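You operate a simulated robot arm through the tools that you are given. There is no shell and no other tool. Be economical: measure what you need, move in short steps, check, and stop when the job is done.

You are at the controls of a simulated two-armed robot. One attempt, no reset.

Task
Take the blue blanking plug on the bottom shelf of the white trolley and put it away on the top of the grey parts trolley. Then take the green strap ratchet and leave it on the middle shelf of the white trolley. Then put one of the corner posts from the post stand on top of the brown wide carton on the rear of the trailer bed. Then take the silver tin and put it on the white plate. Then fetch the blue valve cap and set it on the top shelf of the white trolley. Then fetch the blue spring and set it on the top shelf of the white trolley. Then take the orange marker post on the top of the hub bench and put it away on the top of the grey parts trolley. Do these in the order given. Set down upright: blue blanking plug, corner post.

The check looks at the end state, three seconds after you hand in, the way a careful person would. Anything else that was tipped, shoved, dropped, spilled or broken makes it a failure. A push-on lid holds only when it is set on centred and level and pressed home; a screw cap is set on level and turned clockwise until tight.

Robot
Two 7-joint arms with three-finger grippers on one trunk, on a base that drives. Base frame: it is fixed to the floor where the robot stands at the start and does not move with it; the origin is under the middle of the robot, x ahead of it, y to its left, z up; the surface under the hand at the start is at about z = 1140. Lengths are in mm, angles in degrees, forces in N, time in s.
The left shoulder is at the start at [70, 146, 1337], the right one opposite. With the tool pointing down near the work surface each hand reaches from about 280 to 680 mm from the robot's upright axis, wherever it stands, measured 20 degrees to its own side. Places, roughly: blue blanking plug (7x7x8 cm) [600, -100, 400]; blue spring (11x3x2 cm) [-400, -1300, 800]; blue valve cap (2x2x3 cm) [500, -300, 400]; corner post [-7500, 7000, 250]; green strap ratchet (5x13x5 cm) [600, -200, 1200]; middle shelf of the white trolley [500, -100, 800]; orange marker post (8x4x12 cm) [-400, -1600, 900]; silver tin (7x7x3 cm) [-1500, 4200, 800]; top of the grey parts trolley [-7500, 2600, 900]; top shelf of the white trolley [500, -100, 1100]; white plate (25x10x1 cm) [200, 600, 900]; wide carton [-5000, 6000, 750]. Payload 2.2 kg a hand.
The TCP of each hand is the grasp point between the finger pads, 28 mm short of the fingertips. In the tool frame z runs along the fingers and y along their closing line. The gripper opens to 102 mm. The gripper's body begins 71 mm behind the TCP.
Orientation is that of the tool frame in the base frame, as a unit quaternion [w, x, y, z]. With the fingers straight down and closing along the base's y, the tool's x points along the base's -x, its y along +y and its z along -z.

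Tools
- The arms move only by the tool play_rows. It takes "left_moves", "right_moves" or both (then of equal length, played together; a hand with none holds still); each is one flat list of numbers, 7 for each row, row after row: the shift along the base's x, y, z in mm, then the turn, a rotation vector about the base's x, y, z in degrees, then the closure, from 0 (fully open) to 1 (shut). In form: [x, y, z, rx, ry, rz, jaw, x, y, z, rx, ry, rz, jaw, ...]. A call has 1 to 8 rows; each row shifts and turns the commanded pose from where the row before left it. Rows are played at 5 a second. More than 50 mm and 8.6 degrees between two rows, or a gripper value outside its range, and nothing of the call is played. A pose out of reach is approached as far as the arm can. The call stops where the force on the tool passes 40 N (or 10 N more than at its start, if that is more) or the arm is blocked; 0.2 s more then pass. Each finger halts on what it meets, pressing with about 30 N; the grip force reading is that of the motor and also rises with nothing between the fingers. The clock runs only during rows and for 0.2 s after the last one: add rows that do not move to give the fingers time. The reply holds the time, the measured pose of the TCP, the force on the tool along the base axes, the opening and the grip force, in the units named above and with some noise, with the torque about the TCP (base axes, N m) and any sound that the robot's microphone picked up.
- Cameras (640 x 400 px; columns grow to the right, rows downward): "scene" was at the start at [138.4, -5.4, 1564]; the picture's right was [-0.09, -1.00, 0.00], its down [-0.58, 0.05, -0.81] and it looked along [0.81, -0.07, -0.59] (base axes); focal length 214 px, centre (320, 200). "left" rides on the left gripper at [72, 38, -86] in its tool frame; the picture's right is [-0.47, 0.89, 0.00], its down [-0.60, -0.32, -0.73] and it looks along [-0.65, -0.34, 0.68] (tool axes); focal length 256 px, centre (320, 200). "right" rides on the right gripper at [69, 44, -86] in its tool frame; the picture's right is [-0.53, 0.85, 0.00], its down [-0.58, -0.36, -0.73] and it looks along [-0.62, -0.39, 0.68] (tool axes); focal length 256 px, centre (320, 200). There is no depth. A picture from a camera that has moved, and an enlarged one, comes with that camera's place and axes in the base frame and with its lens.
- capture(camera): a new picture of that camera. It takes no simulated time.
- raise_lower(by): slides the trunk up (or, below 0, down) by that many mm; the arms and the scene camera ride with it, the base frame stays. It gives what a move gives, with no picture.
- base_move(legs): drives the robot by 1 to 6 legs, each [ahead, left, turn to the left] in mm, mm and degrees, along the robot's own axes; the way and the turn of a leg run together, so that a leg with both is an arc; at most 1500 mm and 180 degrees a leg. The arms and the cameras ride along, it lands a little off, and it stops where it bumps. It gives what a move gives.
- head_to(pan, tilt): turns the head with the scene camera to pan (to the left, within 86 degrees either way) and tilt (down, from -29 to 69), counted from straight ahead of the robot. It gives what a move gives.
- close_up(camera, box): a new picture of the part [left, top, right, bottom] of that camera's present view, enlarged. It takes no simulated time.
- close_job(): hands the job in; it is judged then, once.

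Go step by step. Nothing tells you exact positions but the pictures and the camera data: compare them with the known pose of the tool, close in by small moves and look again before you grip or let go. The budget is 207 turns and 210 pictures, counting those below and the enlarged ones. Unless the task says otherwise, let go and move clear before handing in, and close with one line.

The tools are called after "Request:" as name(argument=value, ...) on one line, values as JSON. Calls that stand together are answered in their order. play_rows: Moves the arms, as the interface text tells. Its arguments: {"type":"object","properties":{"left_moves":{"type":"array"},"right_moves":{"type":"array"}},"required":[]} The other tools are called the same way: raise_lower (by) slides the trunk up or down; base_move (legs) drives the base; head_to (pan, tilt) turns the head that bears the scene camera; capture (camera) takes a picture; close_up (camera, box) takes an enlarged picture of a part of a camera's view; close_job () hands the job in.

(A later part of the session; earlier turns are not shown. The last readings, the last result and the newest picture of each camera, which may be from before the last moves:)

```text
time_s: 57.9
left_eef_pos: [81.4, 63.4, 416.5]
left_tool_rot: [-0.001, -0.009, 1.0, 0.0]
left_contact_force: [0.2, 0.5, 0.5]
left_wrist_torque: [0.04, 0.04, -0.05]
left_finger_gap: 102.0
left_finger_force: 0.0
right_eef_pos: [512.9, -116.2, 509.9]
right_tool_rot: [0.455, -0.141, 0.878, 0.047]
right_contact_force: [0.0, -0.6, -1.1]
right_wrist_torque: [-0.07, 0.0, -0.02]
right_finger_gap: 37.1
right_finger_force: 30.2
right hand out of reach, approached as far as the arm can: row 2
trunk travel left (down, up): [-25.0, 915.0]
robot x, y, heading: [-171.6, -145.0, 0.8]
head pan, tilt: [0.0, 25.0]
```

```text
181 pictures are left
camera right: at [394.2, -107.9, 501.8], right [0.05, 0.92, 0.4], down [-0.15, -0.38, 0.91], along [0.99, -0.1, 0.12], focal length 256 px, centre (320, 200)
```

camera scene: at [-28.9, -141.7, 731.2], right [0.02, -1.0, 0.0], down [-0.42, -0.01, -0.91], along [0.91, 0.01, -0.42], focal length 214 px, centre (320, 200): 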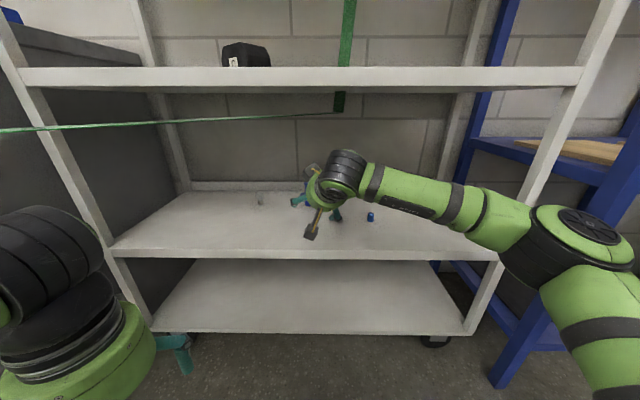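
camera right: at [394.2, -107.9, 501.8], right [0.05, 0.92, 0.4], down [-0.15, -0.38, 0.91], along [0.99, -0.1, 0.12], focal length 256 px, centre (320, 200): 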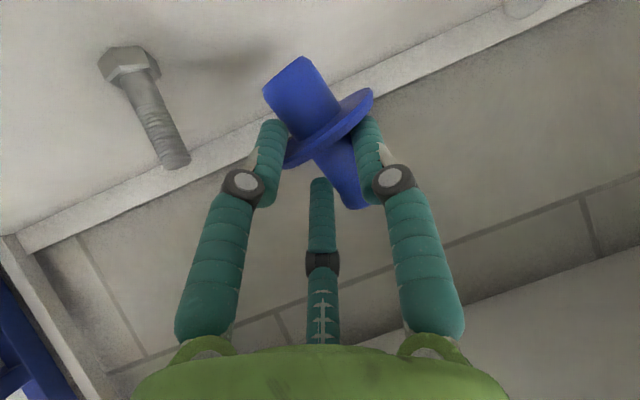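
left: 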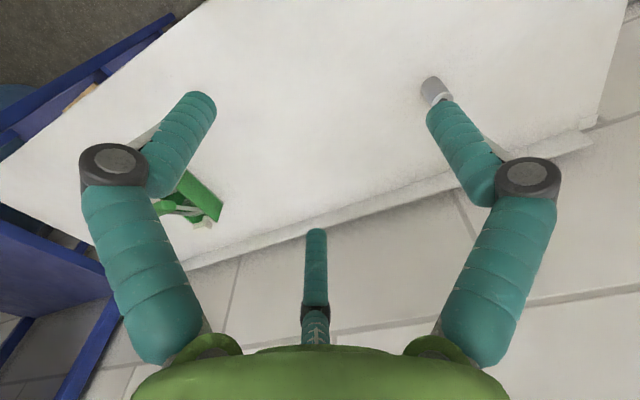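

The plug is held (bottom about 60 mm below the TCP). I back out and raise the trunk, then turn toward the far end of the hall to look for the grey parts trolley.

Request:
base_move(legs=[[-700, 0, 0]])

Request:
raise_lower(by=400)

Request:
raise_lower(by=150)

Request:
base_move(legs=[[0, 0, 158]])

Request:
head_to(pan=0, tilt=15)

Request:
capture(camera="scene")

Request:
close_up(camera="scene", box=[220, 110, 420, 235])

```text
time_s: 61.7
left_eef_pos: [-623.0, 53.0, 417.7]
left_tool_rot: [-0.001, -0.005, 1.0, 0.001]
left_contact_force: [0.0, -0.2, 0.1]
left_wrist_torque: [-0.02, 0.02, 0.01]
left_finger_gap: 102.0
left_finger_force: 0.0
right_eef_pos: [-193.0, -129.2, 510.5]
right_tool_rot: [0.455, -0.14, 0.878, 0.046]
right_contact_force: [0.4, -0.6, -0.7]
right_wrist_torque: [-0.01, 0.03, 0.02]
right_finger_gap: 36.5
right_finger_force: 29.8
trunk travel left (down, up): [-25.0, 915.0]
robot x, y, heading: [-877.1, -155.2, 0.5]
head pan, tilt: [0.0, 25.0]
```

```text
time_s: 65.6
left_eef_pos: [-621.9, 54.6, 816.6]
left_tool_rot: [0.0, -0.005, 1.0, 0.0]
left_contact_force: [0.3, 0.3, 0.4]
left_wrist_torque: [0.01, 0.02, 0.02]
left_finger_gap: 101.9
left_finger_force: 0.0
right_eef_pos: [-193.5, -128.5, 908.2]
right_tool_rot: [0.455, -0.141, 0.878, 0.046]
right_contact_force: [0.0, -0.3, -1.5]
right_wrist_torque: [-0.01, 0.04, 0.0]
right_finger_gap: 36.2
right_finger_force: 29.8
trunk travel left (down, up): [-425.0, 515.0]
robot x, y, heading: [-876.7, -154.4, -0.1]
head pan, tilt: [0.0, 25.0]
```

```text
time_s: 67.3
left_eef_pos: [-621.7, 53.2, 967.4]
left_tool_rot: [-0.001, -0.005, 1.0, -0.001]
left_contact_force: [0.2, 1.0, 0.6]
left_wrist_torque: [-0.03, 0.0, 0.0]
left_finger_gap: 101.9
left_finger_force: 0.1
right_eef_pos: [-193.3, -127.8, 1059.8]
right_tool_rot: [0.455, -0.139, 0.878, 0.045]
right_contact_force: [-0.2, 0.7, -0.8]
right_wrist_torque: [0.0, 0.01, -0.03]
right_finger_gap: 36.2
right_finger_force: 29.9
trunk travel left (down, up): [-575.0, 365.0]
robot x, y, heading: [-880.0, -154.0, 0.5]
head pan, tilt: [0.0, 25.0]
```

```text
time_s: 74.2
left_eef_pos: [-1193.1, -249.7, 967.2]
left_tool_rot: [0.0, 0.982, -0.188, 0.001]
left_contact_force: [0.3, 1.1, -0.1]
left_wrist_torque: [-0.02, 0.0, 0.02]
left_finger_gap: 101.9
left_finger_force: 0.1
right_eef_pos: [-1522.9, 81.7, 1059.6]
right_tool_rot: [-0.043, 0.889, -0.033, -0.455]
right_contact_force: [-0.1, -0.2, -0.9]
right_wrist_torque: [-0.01, -0.08, 0.02]
right_finger_gap: 11.3
right_finger_force: 30.2
trunk travel left (down, up): [-575.0, 365.0]
robot x, y, heading: [-878.4, -155.9, 158.3]
head pan, tilt: [0.0, 25.0]
```

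```text
time_s: 74.9
left_eef_pos: [-1193.8, -249.9, 967.9]
left_tool_rot: [0.0, 0.982, -0.188, 0.002]
left_contact_force: [0.4, -0.4, -0.1]
left_wrist_torque: [0.03, -0.01, 0.0]
left_finger_gap: 102.0
left_finger_force: 0.1
right_eef_pos: [-1520.7, 81.7, 1060.6]
right_tool_rot: [-0.042, 0.889, -0.032, -0.455]
right_contact_force: [0.1, 0.6, -1.2]
right_wrist_torque: [0.01, -0.02, 0.0]
right_finger_gap: 11.3
right_finger_force: 30.3
trunk travel left (down, up): [-575.0, 365.0]
robot x, y, heading: [-877.0, -153.6, 158.5]
head pan, tilt: [0.0, 15.0]
```

```text
180 pictures are left
camera scene: at [-1010.2, -98.6, 1297.4], right [0.37, 0.93, 0.0], down [0.24, -0.1, -0.97], along [-0.9, 0.36, -0.26], focal length 214 px, centre (320, 200)
```

scene: 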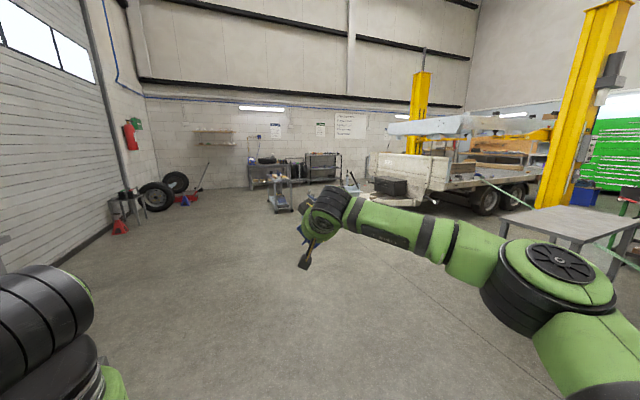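

```text
3.20 times, centred on (320, 172) of scene
camera zoom: at [-1010.2, -98.6, 1297.4], right [0.37, 0.93, 0.0], down [0.24, -0.1, -0.97], along [-0.9, 0.36, -0.26], focal length 686 px, centre (320, 288)
```

zoom: 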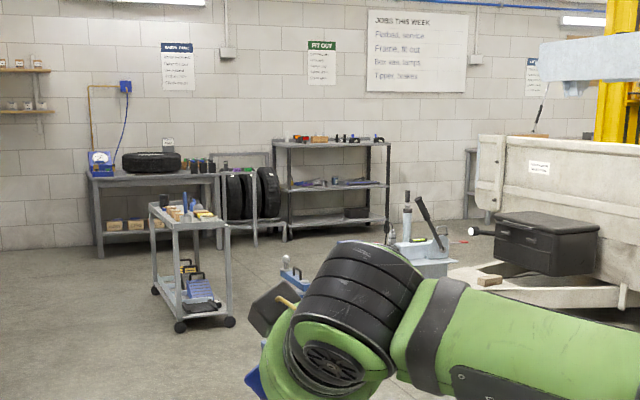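

The grip gap has dropped to 11 mm: the plug shifted or slipped out. Checking the wrist camera at once.

Request:
capture(camera="right")

Request:
head_to(pan=0, tilt=55)

Request:
capture(camera="scene")

```text
178 pictures are left
camera right: at [-1416.3, 28.1, 1051.4], right [-0.39, -0.83, 0.39], down [0.29, 0.3, 0.91], along [-0.87, 0.47, 0.12], focal length 256 px, centre (320, 200)
```

right: 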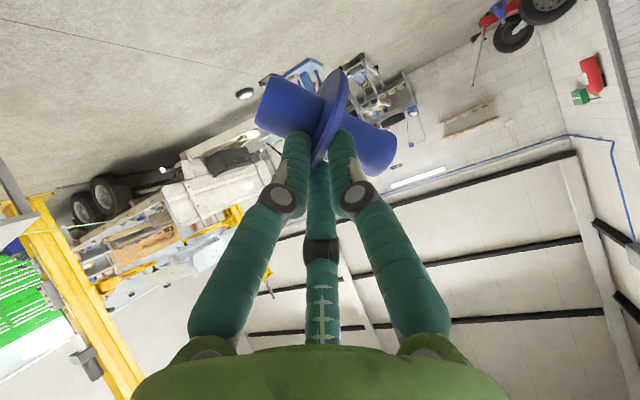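

```text
time_s: 76.0
left_eef_pos: [-1193.0, -249.6, 964.7]
left_tool_rot: [0.001, 0.982, -0.188, 0.001]
left_contact_force: [0.0, 0.3, 0.5]
left_wrist_torque: [0.02, 0.0, 0.02]
left_finger_gap: 101.9
left_finger_force: 0.0
right_eef_pos: [-1521.5, 81.4, 1059.8]
right_tool_rot: [-0.043, 0.889, -0.032, -0.456]
right_contact_force: [0.5, -0.1, -0.7]
right_wrist_torque: [0.0, -0.01, -0.03]
right_finger_gap: 11.1
right_finger_force: 29.6
trunk travel left (down, up): [-575.0, 365.0]
robot x, y, heading: [-878.1, -154.2, 158.1]
head pan, tilt: [0.0, 55.0]
```

```text
177 pictures are left
camera scene: at [-990.4, -106.5, 1237.3], right [0.37, 0.93, 0.0], down [0.76, -0.3, -0.57], along [-0.53, 0.21, -0.82], focal length 214 px, centre (320, 200)
```

scene: 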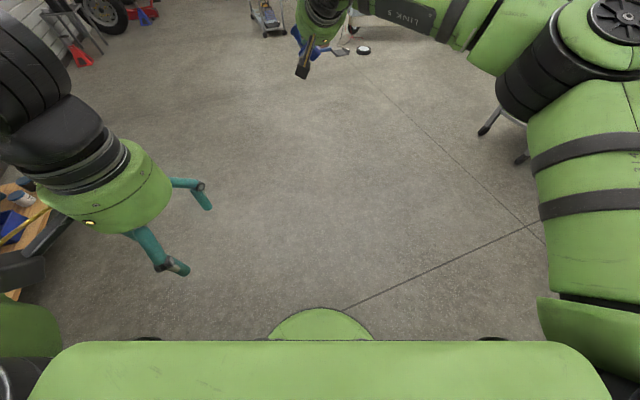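

The plug is still held, now pinched by its flange (11 mm). A close look to see its axis in the hand.

Request:
close_up(camera="right", box=[220, 40, 440, 220])

```text
2.22 times, centred on (330, 130) of right
camera zoom: at [-1416.3, 28.1, 1051.5], right [-0.39, -0.83, 0.39], down [0.29, 0.3, 0.91], along [-0.87, 0.47, 0.12], focal length 569 px, centre (298, 356)
```

zoom: 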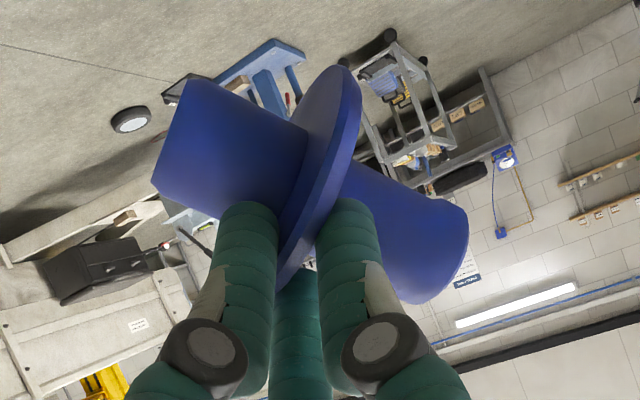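

The plug has slid to the fingertips and tilted about 45°. I'll rotate the right hand to stand it upright, draw it nearer, and hand it over to the left hand for a firmer grip.

Request:
play_rows(right_moves=[17, -15, 0, -6.2, 4.2, 0, 1, 17, -15, 0, -6.2, 4.2, 0, 1, 17, -15, 0, -6.2, 4.2, 0, 1, 17, -15, 0, -6.2, 4.2, 0, 1, 17, -15, 0, -6.2, 4.2, 0, 1, 17, -15, 0, -6.2, 4.2, 0, 1])

Request:
head_to(pan=5, tilt=30)

Request:
capture(camera="scene")

Request:
capture(camera="right")

```text
time_s: 77.4
left_eef_pos: [-1193.6, -249.2, 967.1]
left_tool_rot: [0.0, 0.982, -0.188, 0.001]
left_contact_force: [-0.7, 0.4, -0.1]
left_wrist_torque: [-0.01, -0.01, -0.03]
left_finger_gap: 101.9
left_finger_force: 0.1
right_eef_pos: [-1418.6, -9.0, 1060.1]
right_tool_rot: [0.25, 0.736, -0.183, -0.602]
right_contact_force: [-0.3, -0.4, -0.1]
right_wrist_torque: [0.02, -0.04, -0.03]
right_finger_gap: 11.2
right_finger_force: 29.7
trunk travel left (down, up): [-575.0, 365.0]
robot x, y, heading: [-873.9, -157.2, 158.3]
head pan, tilt: [0.0, 55.0]
```

```text
time_s: 78.3
left_eef_pos: [-1194.4, -249.3, 966.2]
left_tool_rot: [0.001, 0.982, -0.188, 0.0]
left_contact_force: [0.9, 0.3, -0.8]
left_wrist_torque: [-0.02, -0.02, -0.04]
left_finger_gap: 102.0
left_finger_force: 0.1
right_eef_pos: [-1418.9, -7.0, 1059.7]
right_tool_rot: [0.248, 0.737, -0.183, -0.601]
right_contact_force: [-0.5, 0.0, -0.6]
right_wrist_torque: [0.06, -0.07, -0.01]
right_finger_gap: 11.2
right_finger_force: 30.3
trunk travel left (down, up): [-575.0, 365.0]
robot x, y, heading: [-875.4, -154.1, 158.2]
head pan, tilt: [5.0, 30.0]
```

```text
175 pictures are left
camera scene: at [-1009.9, -107.1, 1273.2], right [0.29, 0.96, 0.0], down [0.48, -0.14, -0.87], along [-0.83, 0.25, -0.5], focal length 214 px, centre (320, 200)
```

scene: 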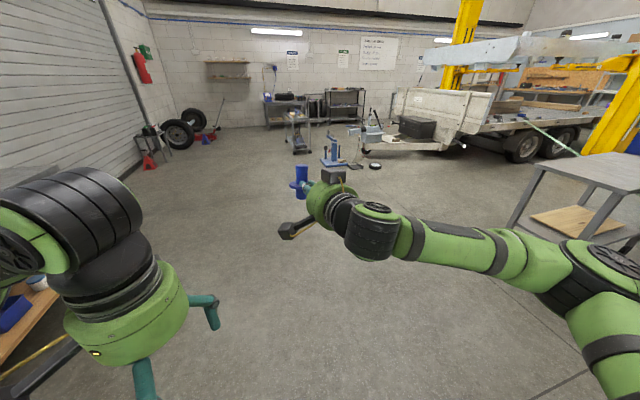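

```text
174 pictures are left
camera right: at [-1319.8, -70.2, 1043.3], right [-0.09, -0.38, 0.92], down [0.58, 0.73, 0.36], along [-0.81, 0.57, 0.16], focal length 256 px, centre (320, 200)
```

right: 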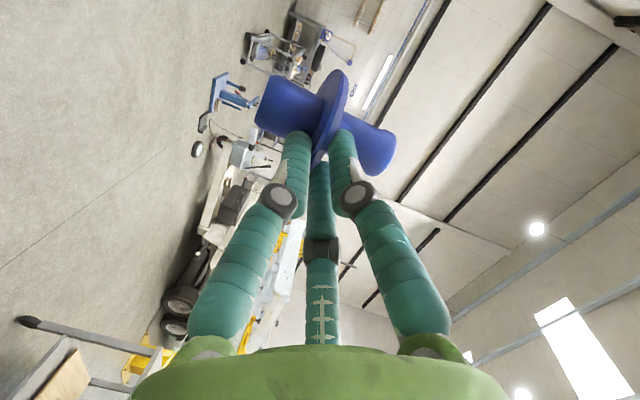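

Request:
close_up(camera="scene", box=[270, 140, 370, 250])

```text
3.64 times, centred on (320, 195) of scene
camera zoom: at [-1009.9, -107.1, 1273.2], right [0.29, 0.96, 0.0], down [0.48, -0.14, -0.87], along [-0.83, 0.25, -0.5], focal length 780 px, centre (320, 218)
```

zoom: 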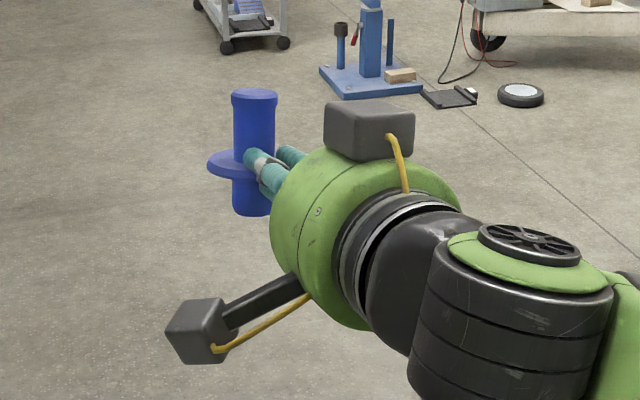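

The plug now stands upright at about (-1480,-18), flange z≈1045. I bring the left hand up and over it, fingers down.

Request:
play_rows(left_moves=[0, 0, 48, 0, 0, 0, 0, 0, 0, 48, 0, 0, 0, 0, 0, 0, 48, 0, 0, 0, 0, 0, 0, 48, 0, 0, 0, 0, 0, 0, 48, 0, 0, 0, 0])

Request:
play_rows(left_moves=[-35, 29, 0, 0, 0, 0, 0, -35, 29, 0, 0, 0, 0, 0, -35, 29, 0, 0, 0, 0, 0, -35, 29, 0, 0, 0, 0, 0, -35, 29, 0, 0, 0, 0, 0, -35, 29, 0, 0, 0, 0, 0, -36, 28, 0, 0, 0, 0, 0, -36, 28, 0, 0, 0, 0, 0])

Request:
capture(camera="scene")

Request:
capture(camera="left")

```text
time_s: 79.5
left_eef_pos: [-1192.7, -240.2, 1199.8]
left_tool_rot: [0.001, 0.982, -0.189, 0.001]
left_contact_force: [0.5, -0.2, 0.2]
left_wrist_torque: [0.0, 0.04, 0.02]
left_finger_gap: 101.9
left_finger_force: 0.1
left hand out of reach, approached as far as the arm can: row 5
right_eef_pos: [-1416.2, -7.9, 1060.6]
right_tool_rot: [0.249, 0.737, -0.183, -0.601]
right_contact_force: [0.3, 0.2, -1.1]
right_wrist_torque: [0.02, -0.03, 0.06]
right_finger_gap: 11.4
right_finger_force: 30.1
trunk travel left (down, up): [-575.0, 365.0]
robot x, y, heading: [-876.5, -154.9, 158.0]
head pan, tilt: [5.0, 30.0]
```

```text
time_s: 81.3
left_eef_pos: [-1406.2, -44.8, 1157.4]
left_tool_rot: [-0.001, 0.982, -0.189, -0.001]
left_contact_force: [0.2, 1.6, 0.0]
left_wrist_torque: [-0.05, 0.0, -0.02]
left_finger_gap: 101.9
left_finger_force: 0.0
left hand out of reach, approached as far as the arm can: row 6, 7, 8
right_eef_pos: [-1420.0, -6.9, 1058.6]
right_tool_rot: [0.248, 0.737, -0.184, -0.601]
right_contact_force: [-0.1, -0.8, -0.4]
right_wrist_torque: [0.02, -0.02, -0.01]
right_finger_gap: 11.4
right_finger_force: 30.2
trunk travel left (down, up): [-575.0, 365.0]
robot x, y, heading: [-880.2, -152.9, 158.6]
head pan, tilt: [5.0, 30.0]
```

```text
172 pictures are left
camera scene: at [-1009.9, -105.5, 1273.2], right [0.29, 0.96, 0.0], down [0.48, -0.15, -0.87], along [-0.83, 0.25, -0.5], focal length 214 px, centre (320, 200)
```

scene: 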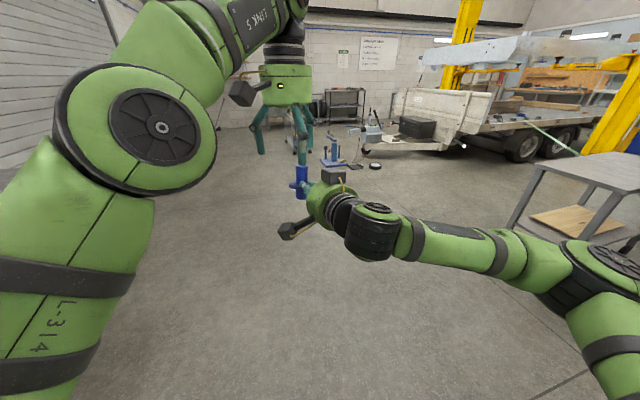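

```text
171 pictures are left
camera left: at [-1352.0, -107.1, 1244.9], right [-0.76, -0.65, 0.0], down [-0.44, 0.52, 0.73], along [-0.48, 0.56, -0.68], focal length 256 px, centre (320, 200)
```

left: 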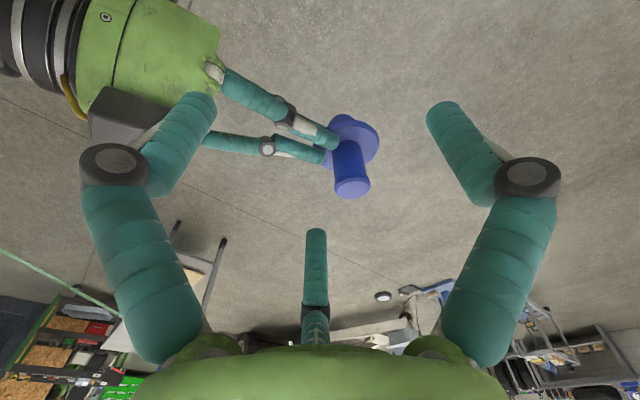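

The left arm is at its reach limit up there, so I lower and draw in the plug with the right hand instead.

Request:
play_rows(right_moves=[21, -8, -33, 0, 0, 0, 1, 21, -8, -33, 0, 0, 0, 1, 21, -8, -33, 0, 0, 0, 1, 21, -8, -33, 0, 0, 0, 1])

Request:
capture(camera="left")

Request:
capture(camera="scene")

```text
time_s: 82.3
left_eef_pos: [-1406.6, -47.3, 1158.9]
left_tool_rot: [-0.001, 0.982, -0.188, 0.001]
left_contact_force: [0.3, 0.1, 0.4]
left_wrist_torque: [0.02, 0.02, 0.0]
left_finger_gap: 101.9
left_finger_force: 0.1
right_eef_pos: [-1402.2, -14.3, 1036.1]
right_tool_rot: [0.249, 0.738, -0.183, -0.6]
right_contact_force: [0.1, 0.7, -1.0]
right_wrist_torque: [0.03, -0.02, -0.01]
right_finger_gap: 11.5
right_finger_force: 29.9
right hand out of reach, approached as far as the arm can: row 1, 2, 3, 4
trunk travel left (down, up): [-575.0, 365.0]
robot x, y, heading: [-878.9, -156.1, 157.9]
head pan, tilt: [5.0, 30.0]
```

```text
170 pictures are left
camera left: at [-1351.8, -109.2, 1245.3], right [-0.76, -0.65, 0.0], down [-0.44, 0.52, 0.73], along [-0.48, 0.56, -0.68], focal length 256 px, centre (320, 200)
```

left: 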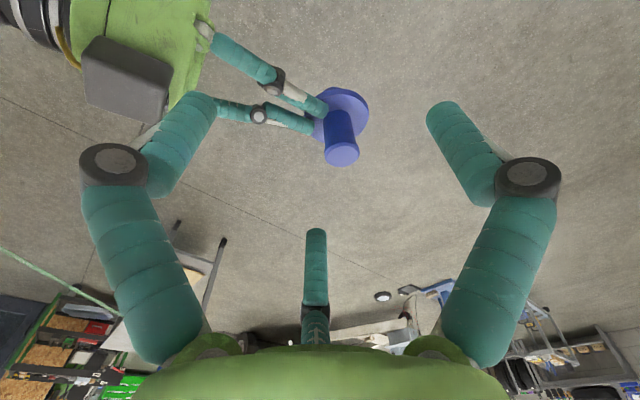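

```text
169 pictures are left
camera scene: at [-1009.8, -107.2, 1273.3], right [0.29, 0.96, 0.0], down [0.48, -0.14, -0.87], along [-0.83, 0.25, -0.5], focal length 214 px, centre (320, 200)
```

scene: 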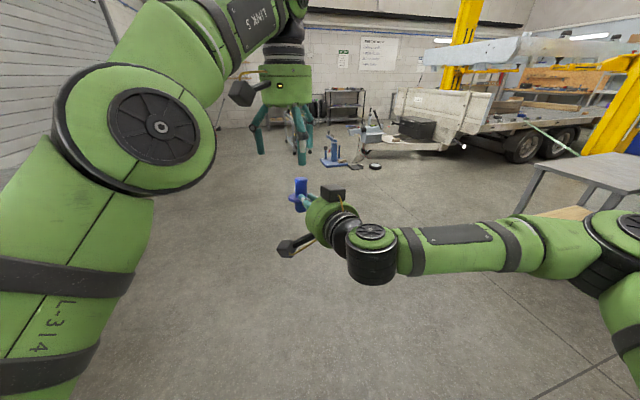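

The right wrist is limited too. I tilt the left hand about 22° forward instead, which extends its reach, and place it over the stem.

Request:
play_rows(left_moves=[0, 0, 0, 2.7, 6.8, 0, 0, 0, 0, 0, 2.7, 6.8, 0, 0, 0, 0, 0, 2.7, 6.8, 0, 0, -18, 8, -12, 0, 0, 0, 0, -18, 8, -12, 0, 0, 0, 0, -18, 10, -14, 0, 0, 0, 0])

Request:
capture(camera="left")

Request:
capture(camera="scene")

```text
time_s: 83.7
left_eef_pos: [-1462.2, -20.2, 1120.8]
left_tool_rot: [-0.037, 0.964, -0.185, -0.185]
left_contact_force: [0.5, -0.4, -1.0]
left_wrist_torque: [0.01, 0.0, -0.01]
left_finger_gap: 102.1
left_finger_force: 0.2
right_eef_pos: [-1404.0, -15.4, 1034.5]
right_tool_rot: [0.248, 0.739, -0.184, -0.599]
right_contact_force: [-0.6, 0.1, -1.5]
right_wrist_torque: [0.0, -0.06, 0.02]
right_finger_gap: 11.5
right_finger_force: 29.9
trunk travel left (down, up): [-575.0, 365.0]
robot x, y, heading: [-879.5, -153.7, 158.3]
head pan, tilt: [5.0, 30.0]
```

```text
168 pictures are left
camera left: at [-1382.6, -92.4, 1174.8], right [-0.73, -0.66, 0.17], down [-0.15, 0.4, 0.9], along [-0.67, 0.63, -0.39], focal length 256 px, centre (320, 200)
```

left: 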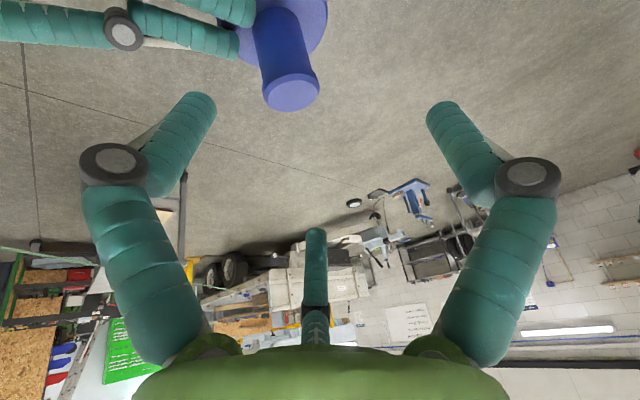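

```text
167 pictures are left
camera scene: at [-1011.0, -106.5, 1273.1], right [0.29, 0.96, 0.0], down [0.48, -0.15, -0.87], along [-0.83, 0.25, -0.5], focal length 214 px, centre (320, 200)
```

scene: 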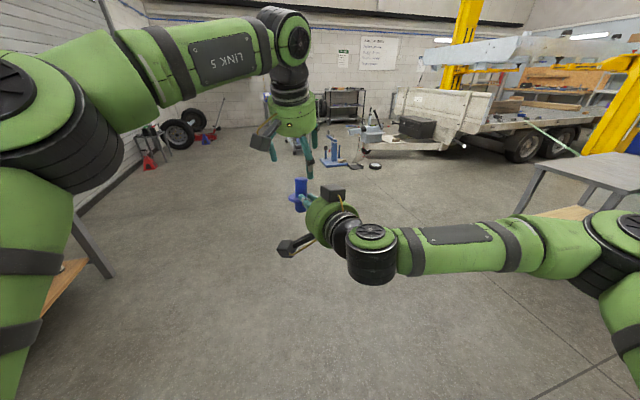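

Stem top is at about (-1453,-21,1068). I correct and descend to straddle it.

Request:
play_rows(left_moves=[7, -1, -15, 0, 0, 0, 0, 7, -2, -15, 0, 0, 0, 0])

Request:
capture(camera="left")

Request:
close_up(camera="scene", box=[230, 120, 370, 240])

```text
time_s: 84.3
left_eef_pos: [-1447.7, -25.0, 1091.2]
left_tool_rot: [-0.036, 0.964, -0.184, -0.186]
left_contact_force: [0.7, 0.0, 0.0]
left_wrist_torque: [0.01, 0.0, 0.0]
left_finger_gap: 102.1
left_finger_force: 0.0
right_eef_pos: [-1403.0, -14.1, 1034.9]
right_tool_rot: [0.248, 0.739, -0.184, -0.599]
right_contact_force: [0.7, 0.4, -1.5]
right_wrist_torque: [0.01, 0.0, -0.01]
right_finger_gap: 11.1
right_finger_force: 29.7
trunk travel left (down, up): [-575.0, 365.0]
robot x, y, heading: [-878.8, -152.9, 158.2]
head pan, tilt: [5.0, 30.0]
```

```text
166 pictures are left
camera left: at [-1367.9, -96.4, 1144.8], right [-0.73, -0.66, 0.17], down [-0.15, 0.4, 0.9], along [-0.67, 0.63, -0.39], focal length 256 px, centre (320, 200)
```

left: 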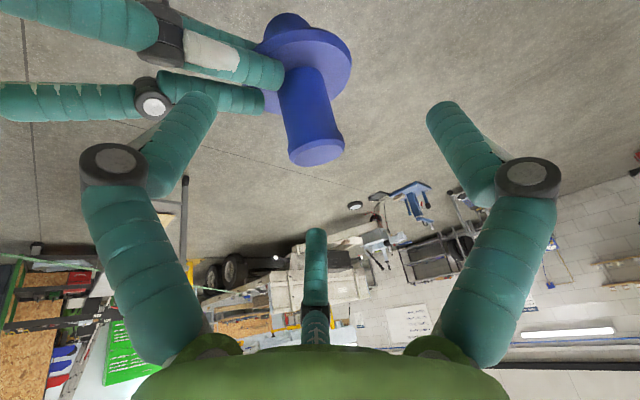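

```text
3.33 times, centred on (300, 180) of scene
camera zoom: at [-1010.4, -107.3, 1273.2], right [0.29, 0.96, 0.0], down [0.48, -0.14, -0.87], along [-0.83, 0.25, -0.5], focal length 715 px, centre (387, 267)
```

zoom: 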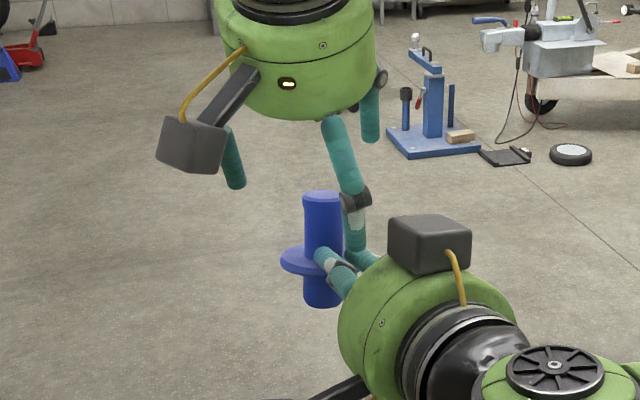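

Request:
play_rows(left_moves=[-1, 3, -12, 0, 0, 0, 0, 0, 0, -12, 0, 0, 0, 0, 0, 0, 0, 0, 0, 0, 0.4, 0, 0, 0, 0, 0, 0, 1, 0, 0, 0, 0, 0, 0, 1, 0, 0, 0, 0, 0, 0, 1])

Request:
capture(camera="left")

Request:
close_up(camera="scene", box=[230, 120, 370, 240])

```text
time_s: 85.0
left_eef_pos: [-1442.2, -17.1, 1071.3]
left_tool_rot: [-0.042, 0.964, -0.188, -0.185]
left_contact_force: [0.0, -0.8, 0.6]
left_wrist_torque: [-0.02, 0.0, 0.0]
left_finger_gap: 61.8
left_finger_force: 0.2
right_eef_pos: [-1403.8, -10.5, 1026.0]
right_tool_rot: [0.243, 0.744, -0.19, -0.593]
right_contact_force: [0.4, 1.3, -1.9]
right_wrist_torque: [-0.02, -0.04, 0.09]
right_finger_gap: 11.3
right_finger_force: 29.9
trunk travel left (down, up): [-575.0, 365.0]
robot x, y, heading: [-879.1, -156.1, 158.3]
head pan, tilt: [5.0, 30.0]
stopped in row 3 (left hand): the force on the tool passed its limit at 49 N (the readings are from after the stop); the commanded pose is now the measured one
```

```text
164 pictures are left
camera left: at [-1363.8, -90.9, 1125.2], right [-0.74, -0.66, 0.16], down [-0.15, 0.39, 0.91], along [-0.66, 0.64, -0.39], focal length 256 px, centre (320, 200)
```

left: 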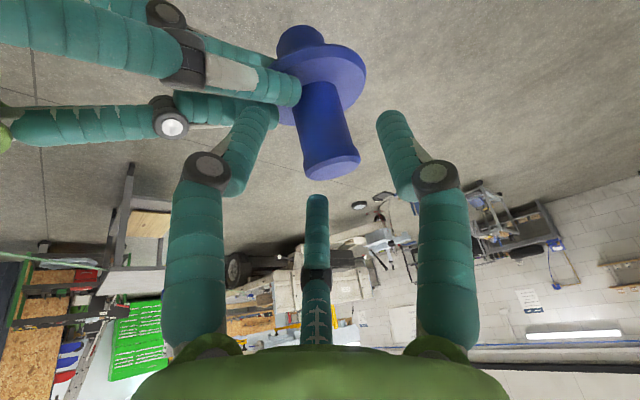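

```text
3.33 times, centred on (300, 180) of scene
camera zoom: at [-1009.6, -106.9, 1273.3], right [0.29, 0.96, 0.0], down [0.48, -0.14, -0.87], along [-0.83, 0.25, -0.5], focal length 715 px, centre (387, 267)
```

zoom: 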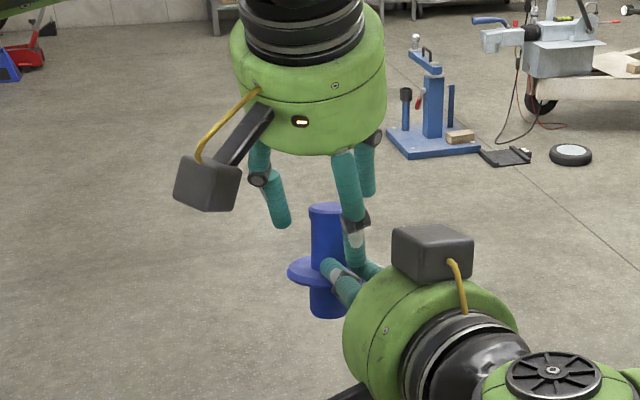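

The left finger met the right one while closing. I open, rise, and yaw the left hand 30° so its closing line is square to the right hand.

Request:
play_rows(left_moves=[0, 0, 0, 0, 0, 0, 0, 0, 0, 20, 0, 0, 0, 0, 0, 0, 25, 0, 0, 7.5, 0, 0, 0, 0, 0, 0, 7.5, 0, 0, 0, 0, 0, 0, 7.5, 0, 0, 0, 0, 0, 0, 7.5, 0])

Request:
capture(camera="left")

Request:
close_up(camera="scene", box=[230, 120, 370, 240])

```text
time_s: 86.4
left_eef_pos: [-1443.5, -17.8, 1116.8]
left_tool_rot: [0.008, 0.979, 0.068, -0.19]
left_contact_force: [-0.2, -0.1, 1.0]
left_wrist_torque: [-0.03, 0.02, 0.01]
left_finger_gap: 102.0
left_finger_force: 0.1
right_eef_pos: [-1404.4, -9.1, 1025.7]
right_tool_rot: [0.245, 0.743, -0.188, -0.593]
right_contact_force: [0.9, 1.0, -1.1]
right_wrist_torque: [0.01, -0.06, 0.02]
right_finger_gap: 11.2
right_finger_force: 30.0
trunk travel left (down, up): [-575.0, 365.0]
robot x, y, heading: [-872.5, -152.8, 158.5]
head pan, tilt: [5.0, 30.0]
```

```text
162 pictures are left
camera left: at [-1337.8, -42.3, 1170.0], right [-0.31, -0.94, 0.16], down [-0.33, 0.27, 0.91], along [-0.89, 0.22, -0.39], focal length 256 px, centre (320, 200)
```

left: 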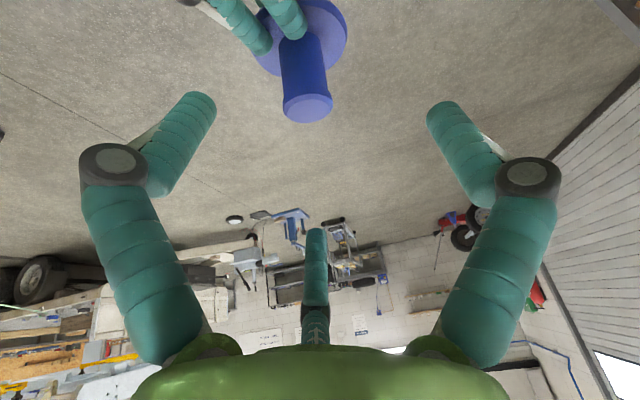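

```text
3.33 times, centred on (300, 180) of scene
camera zoom: at [-1009.9, -106.5, 1273.2], right [0.29, 0.96, 0.0], down [0.48, -0.15, -0.87], along [-0.83, 0.25, -0.5], focal length 715 px, centre (387, 267)
```

zoom: 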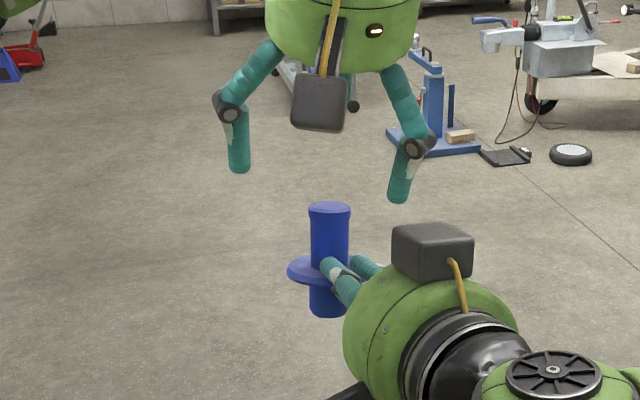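

Request:
play_rows(left_moves=[-1.5, 1, -19, 0, 0, 0, 0, -1, 1, -19, 0, 0, 0, 0, -1, 0, -19, 0, 0, 0, 0])

Request:
capture(camera="left")

Request:
close_up(camera="scene", box=[230, 120, 370, 240])

```text
time_s: 87.2
left_eef_pos: [-1446.9, -16.5, 1060.2]
left_tool_rot: [0.008, 0.98, 0.067, -0.189]
left_contact_force: [-0.1, 0.4, -0.9]
left_wrist_torque: [0.0, 0.02, -0.02]
left_finger_gap: 101.6
left_finger_force: 0.1
right_eef_pos: [-1405.3, -11.3, 1026.5]
right_tool_rot: [0.243, 0.744, -0.189, -0.594]
right_contact_force: [-0.5, -0.9, -0.9]
right_wrist_torque: [0.02, -0.05, -0.04]
right_finger_gap: 11.0
right_finger_force: 29.8
trunk travel left (down, up): [-575.0, 365.0]
robot x, y, heading: [-879.0, -156.8, 158.2]
head pan, tilt: [5.0, 30.0]
```

```text
160 pictures are left
camera left: at [-1342.2, -41.3, 1113.1], right [-0.31, -0.94, 0.16], down [-0.33, 0.27, 0.91], along [-0.89, 0.23, -0.39], focal length 256 px, centre (320, 200)
```

left: 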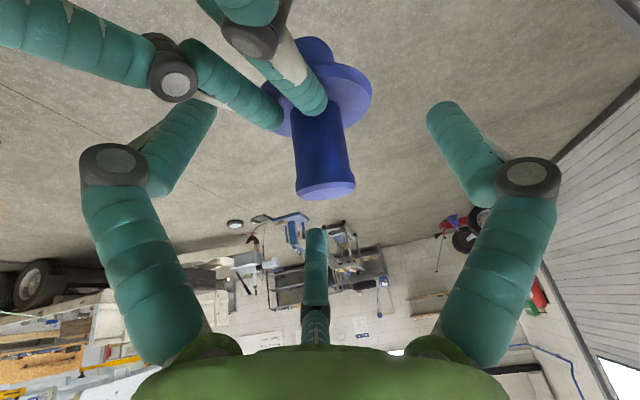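

```text
3.33 times, centred on (300, 180) of scene
camera zoom: at [-1010.6, -107.3, 1273.2], right [0.29, 0.96, 0.0], down [0.48, -0.14, -0.87], along [-0.83, 0.25, -0.5], focal length 715 px, centre (387, 267)
```

zoom: 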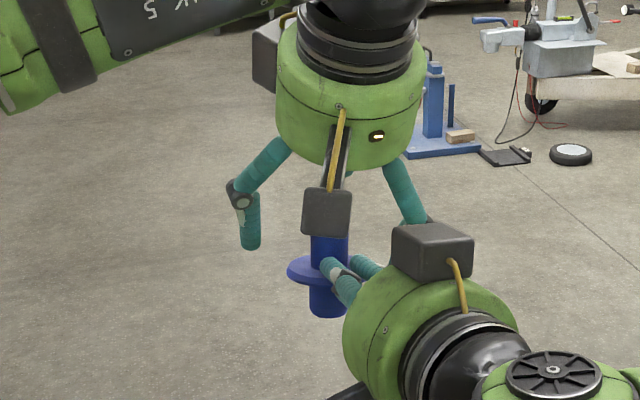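

Stem is well centred between the left fingers. Closing.

Request:
play_rows(left_moves=[0, 0, 0, 0, 0, 0, 0.4, 0, 0, 0, 0, 0, 0, 1, 0, 0, 0, 0, 0, 0, 1, 0, 0, 0, 0, 0, 0, 1])

Request:
capture(camera="left")

```text
time_s: 88.2
left_eef_pos: [-1441.5, -12.8, 1059.1]
left_tool_rot: [0.002, 0.981, 0.061, -0.186]
left_contact_force: [27.3, 26.0, 3.8]
left_wrist_torque: [0.73, -0.81, 0.44]
left_finger_gap: 46.9
left_finger_force: 30.5
right_eef_pos: [-1404.0, -13.9, 1026.4]
right_tool_rot: [0.246, 0.745, -0.186, -0.592]
right_contact_force: [-26.6, -26.8, -5.0]
right_wrist_torque: [0.17, -0.24, 0.67]
right_finger_gap: 11.7
right_finger_force: 30.2
trunk travel left (down, up): [-575.0, 365.0]
robot x, y, heading: [-878.6, -152.9, 158.0]
head pan, tilt: [5.0, 30.0]
```

```text
158 pictures are left
camera left: at [-1337.9, -38.0, 1113.9], right [-0.32, -0.93, 0.15], down [-0.33, 0.26, 0.91], along [-0.89, 0.24, -0.39], focal length 256 px, centre (320, 200)
```

left: 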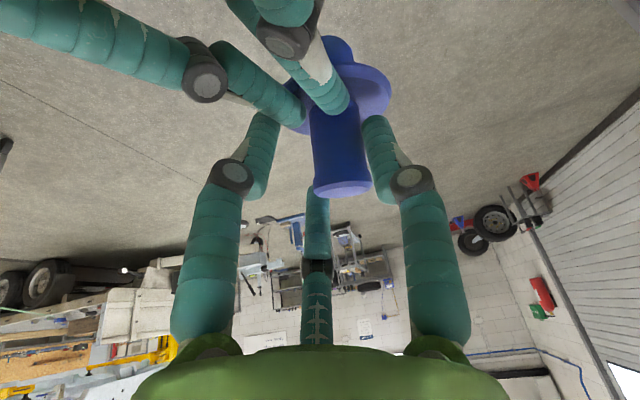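

The left fingertips are low enough to catch the right finger. I open, raise 11 mm, recentre and close again.

Request:
play_rows(left_moves=[0, 0, 0, 0, 0, 0, 0, -5, -4, 13, 0, 0, 0, 0, 0, 0, 0, 0, 0, 0, 0, 0, 0, 0, 0, 0, 0, 0.4, 0, 0, 0, 0, 0, 0, 1, 0, 0, 0, 0, 0, 0, 1, 0, 0, 0, 0, 0, 0, 1])

Request:
capture(camera="left")

Request:
close_up(camera="scene", box=[230, 120, 370, 240])

```text
time_s: 89.8
left_eef_pos: [-1448.1, -19.0, 1073.5]
left_tool_rot: [0.005, 0.981, 0.064, -0.185]
left_contact_force: [28.4, 6.1, 3.5]
left_wrist_torque: [0.14, -1.28, -0.32]
left_finger_gap: 35.9
left_finger_force: 29.9
right_eef_pos: [-1404.2, -11.2, 1026.7]
right_tool_rot: [0.243, 0.744, -0.19, -0.593]
right_contact_force: [-28.4, -5.8, -4.0]
right_wrist_torque: [0.16, -0.22, 0.38]
right_finger_gap: 11.5
right_finger_force: 30.1
trunk travel left (down, up): [-575.0, 365.0]
robot x, y, heading: [-876.5, -152.9, 158.0]
head pan, tilt: [5.0, 30.0]
```

```text
157 pictures are left
camera left: at [-1344.0, -44.3, 1126.8], right [-0.32, -0.94, 0.16], down [-0.33, 0.27, 0.9], along [-0.89, 0.23, -0.4], focal length 256 px, centre (320, 200)
```

left: 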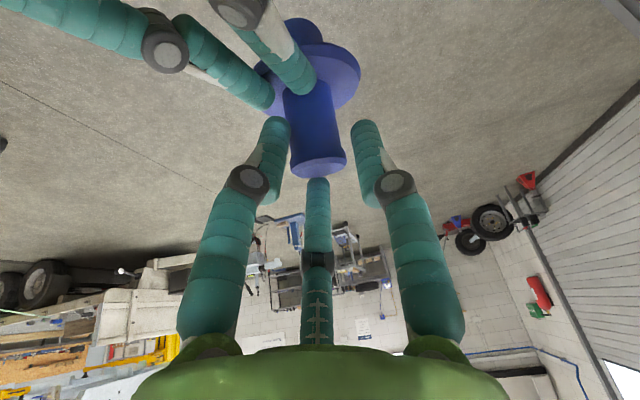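

```text
3.33 times, centred on (300, 180) of scene
camera zoom: at [-1009.9, -107.1, 1273.2], right [0.29, 0.96, 0.0], down [0.48, -0.14, -0.87], along [-0.83, 0.25, -0.5], focal length 715 px, centre (387, 267)
```

zoom: 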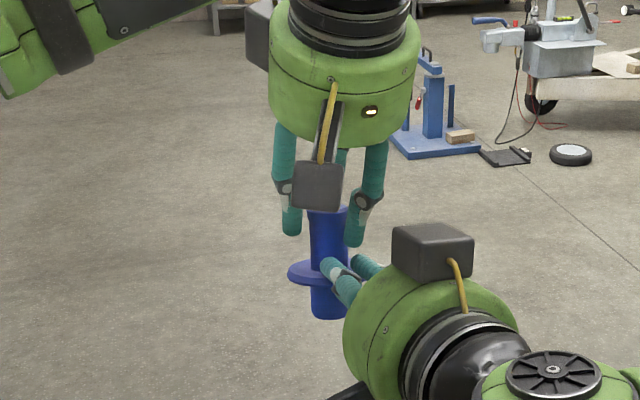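

The plug's contact shape seems to widen toward the flange, which squeezes it out of stem grips. I'll instead take it across the flange's full diameter with the left hand.

Request:
play_rows(left_moves=[0, 0, 0, 0, 0, 0, 0, 0, 0, 0, 0, 0, 0, 0, 0, 0, 0, 0, 0, 0, 0, 1, 2, -20, 0, 0, 0, 0, 0, 1, -20, 0, 0, 0, 0])

Request:
capture(camera="left")

Request:
close_up(camera="scene", box=[230, 120, 370, 240])

```text
time_s: 91.0
left_eef_pos: [-1451.9, -17.7, 1034.3]
left_tool_rot: [0.007, 0.979, 0.067, -0.19]
left_contact_force: [-0.3, 0.0, 0.3]
left_wrist_torque: [0.0, 0.04, -0.04]
left_finger_gap: 102.2
left_finger_force: 0.0
right_eef_pos: [-1404.9, -10.8, 1026.5]
right_tool_rot: [0.243, 0.744, -0.19, -0.593]
right_contact_force: [0.5, 0.8, -0.6]
right_wrist_torque: [0.01, -0.06, -0.02]
right_finger_gap: 11.3
right_finger_force: 30.1
trunk travel left (down, up): [-575.0, 365.0]
robot x, y, heading: [-878.3, -150.5, 158.2]
head pan, tilt: [5.0, 30.0]
```

```text
155 pictures are left
camera left: at [-1345.9, -42.3, 1085.9], right [-0.31, -0.94, 0.16], down [-0.33, 0.27, 0.91], along [-0.89, 0.23, -0.39], focal length 256 px, centre (320, 200)
```

left: 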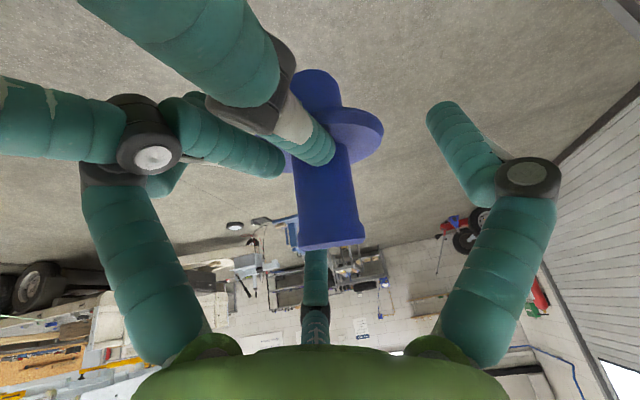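

```text
3.33 times, centred on (300, 180) of scene
camera zoom: at [-1010.4, -107.2, 1273.2], right [0.29, 0.96, 0.0], down [0.48, -0.14, -0.87], along [-0.83, 0.25, -0.5], focal length 715 px, centre (387, 267)
```

zoom: 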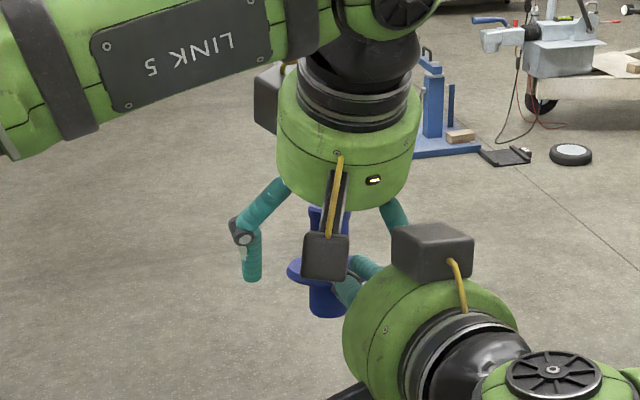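

Request:
play_rows(left_moves=[4, 1, 0, 0, 0, 0, 0.1, 0, 0, 0, 0, 0, 0, 0.25, 0, 0, 0, 0, 0, 0, 1, 0, 0, 0, 0, 0, 0, 1, 0, 0, 0, 0, 0, 0, 1])

Request:
capture(camera="left")

```text
time_s: 92.2
left_eef_pos: [-1445.6, -14.2, 1033.8]
left_tool_rot: [0.004, 0.98, 0.066, -0.19]
left_contact_force: [7.8, 21.9, 5.9]
left_wrist_torque: [-0.68, -0.14, 2.05]
left_finger_gap: 76.3
left_finger_force: 30.0
right_eef_pos: [-1403.7, -12.7, 1027.0]
right_tool_rot: [0.244, 0.745, -0.188, -0.592]
right_contact_force: [-8.4, -22.7, -5.8]
right_wrist_torque: [0.86, -0.23, -1.17]
right_finger_gap: 11.0
right_finger_force: 30.1
trunk travel left (down, up): [-575.0, 365.0]
robot x, y, heading: [-879.1, -153.5, 158.1]
head pan, tilt: [5.0, 30.0]
```

```text
153 pictures are left
camera left: at [-1340.4, -40.0, 1086.3], right [-0.31, -0.94, 0.16], down [-0.33, 0.26, 0.91], along [-0.89, 0.23, -0.39], focal length 256 px, centre (320, 200)
```

left: 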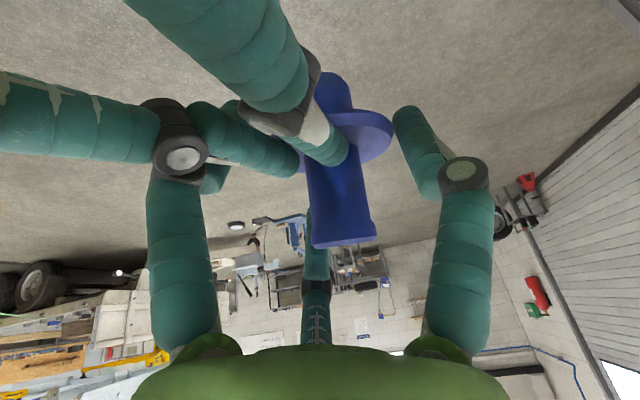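

The right hand's flange pinch has held against 28 N of shove, so it is quite firm; the right hand blocks the left from a good grip. I release the left hand, withdraw it, and carry with the right as is.

Request:
play_rows(left_moves=[0, 0, 0, 0, 0, 0, 0, 0, 0, 0, 0, 0, 0, 0, 0, -2, 40, 0, 0, 0, 0, 0, -2, 45, 0, 0, 0, 0, 30, -20, 20, 0, 0, 0, 0, 30, -30, 0, 0, 0, 0, 0, 30, -30, 0, 0, 0, 0, 0, 30, -30, 0, 0, 0, 0, 0])

Request:
capture(camera="right")

Request:
close_up(camera="scene", box=[230, 120, 370, 240])

```text
time_s: 94.0
left_eef_pos: [-1325.6, -133.1, 1139.0]
left_tool_rot: [0.006, 0.979, 0.067, -0.19]
left_contact_force: [0.8, -1.4, 0.0]
left_wrist_torque: [0.03, 0.04, 0.0]
left_finger_gap: 102.0
left_finger_force: 0.0
right_eef_pos: [-1403.2, -13.1, 1026.9]
right_tool_rot: [0.243, 0.743, -0.189, -0.594]
right_contact_force: [0.1, 0.1, -1.1]
right_wrist_torque: [0.01, -0.05, -0.07]
right_finger_gap: 11.0
right_finger_force: 30.5
trunk travel left (down, up): [-575.0, 365.0]
robot x, y, heading: [-878.8, -156.0, 158.2]
head pan, tilt: [5.0, 30.0]
```

```text
152 pictures are left
camera right: at [-1304.4, -75.4, 1013.2], right [-0.11, -0.38, 0.92], down [0.58, 0.72, 0.37], along [-0.81, 0.58, 0.14], focal length 256 px, centre (320, 200)
```

right: 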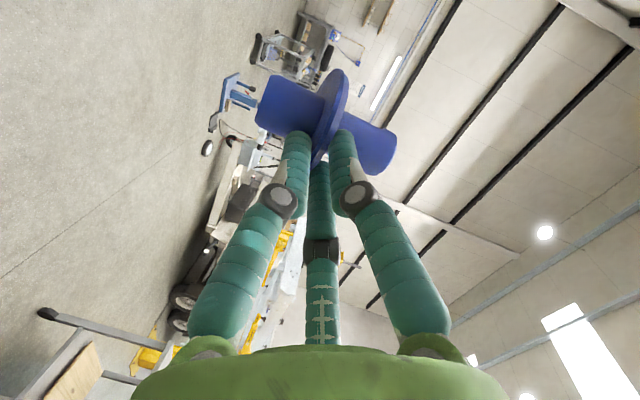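

```text
3.33 times, centred on (300, 180) of scene
camera zoom: at [-1008.8, -109.2, 1273.5], right [0.29, 0.96, 0.0], down [0.48, -0.14, -0.87], along [-0.83, 0.25, -0.5], focal length 715 px, centre (387, 267)
```

zoom: 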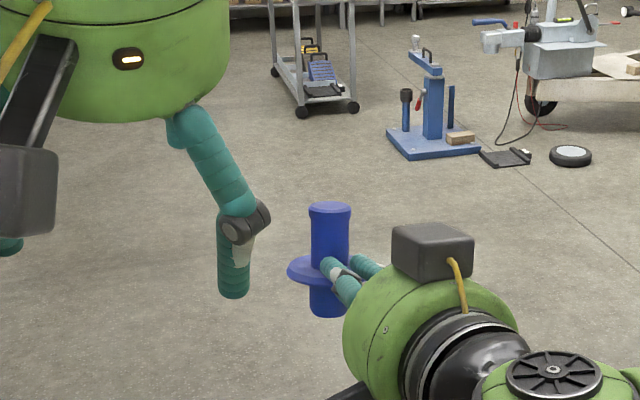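

Grip unchanged. The grey parts trolley is the grey shelving at about (-7500,2600); I'll drive along the clear lane past the cart, in stages.

Request:
base_move(legs=[[0, 0, 24], [1400, 0, 0], [1400, 0, 0]])

Request:
head_to(pan=-25, tilt=15)

Request:
capture(camera="scene")

```text
time_s: 108.9
left_eef_pos: [-4096.9, -457.7, 1138.2]
left_tool_rot: [0.048, 0.943, 0.275, -0.183]
left_contact_force: [0.0, 0.8, 0.3]
left_wrist_torque: [0.05, -0.03, -0.01]
left_finger_gap: 102.1
left_finger_force: 0.1
right_eef_pos: [-4216.8, -380.8, 1027.0]
right_tool_rot: [0.364, 0.767, -0.026, -0.528]
right_contact_force: [0.7, -0.2, -0.9]
right_wrist_torque: [0.02, -0.06, -0.02]
right_finger_gap: 11.2
right_finger_force: 29.6
trunk travel left (down, up): [-575.0, 365.0]
robot x, y, heading: [-3675.7, -292.4, -177.1]
head pan, tilt: [5.0, 30.0]
```

```text
time_s: 109.8
left_eef_pos: [-4095.4, -458.5, 1138.8]
left_tool_rot: [0.047, 0.943, 0.274, -0.184]
left_contact_force: [0.3, -0.3, 0.3]
left_wrist_torque: [-0.01, -0.01, 0.01]
left_finger_gap: 102.1
left_finger_force: 0.0
right_eef_pos: [-4215.6, -381.8, 1025.6]
right_tool_rot: [0.364, 0.767, -0.027, -0.528]
right_contact_force: [0.1, -0.3, -1.3]
right_wrist_torque: [0.05, -0.06, -0.02]
right_finger_gap: 11.5
right_finger_force: 30.3
trunk travel left (down, up): [-575.0, 365.0]
robot x, y, heading: [-3673.8, -290.0, -177.1]
head pan, tilt: [-25.0, 15.0]
```

```text
150 pictures are left
camera scene: at [-3813.3, -257.0, 1297.4], right [0.38, 0.93, 0.0], down [0.24, -0.1, -0.97], along [-0.89, 0.36, -0.26], focal length 214 px, centre (320, 200)
```

scene: 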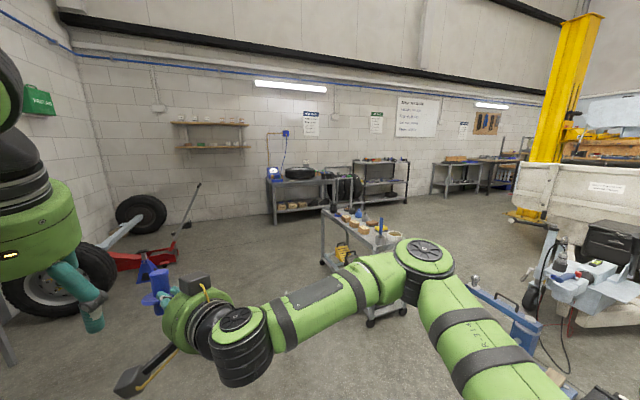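

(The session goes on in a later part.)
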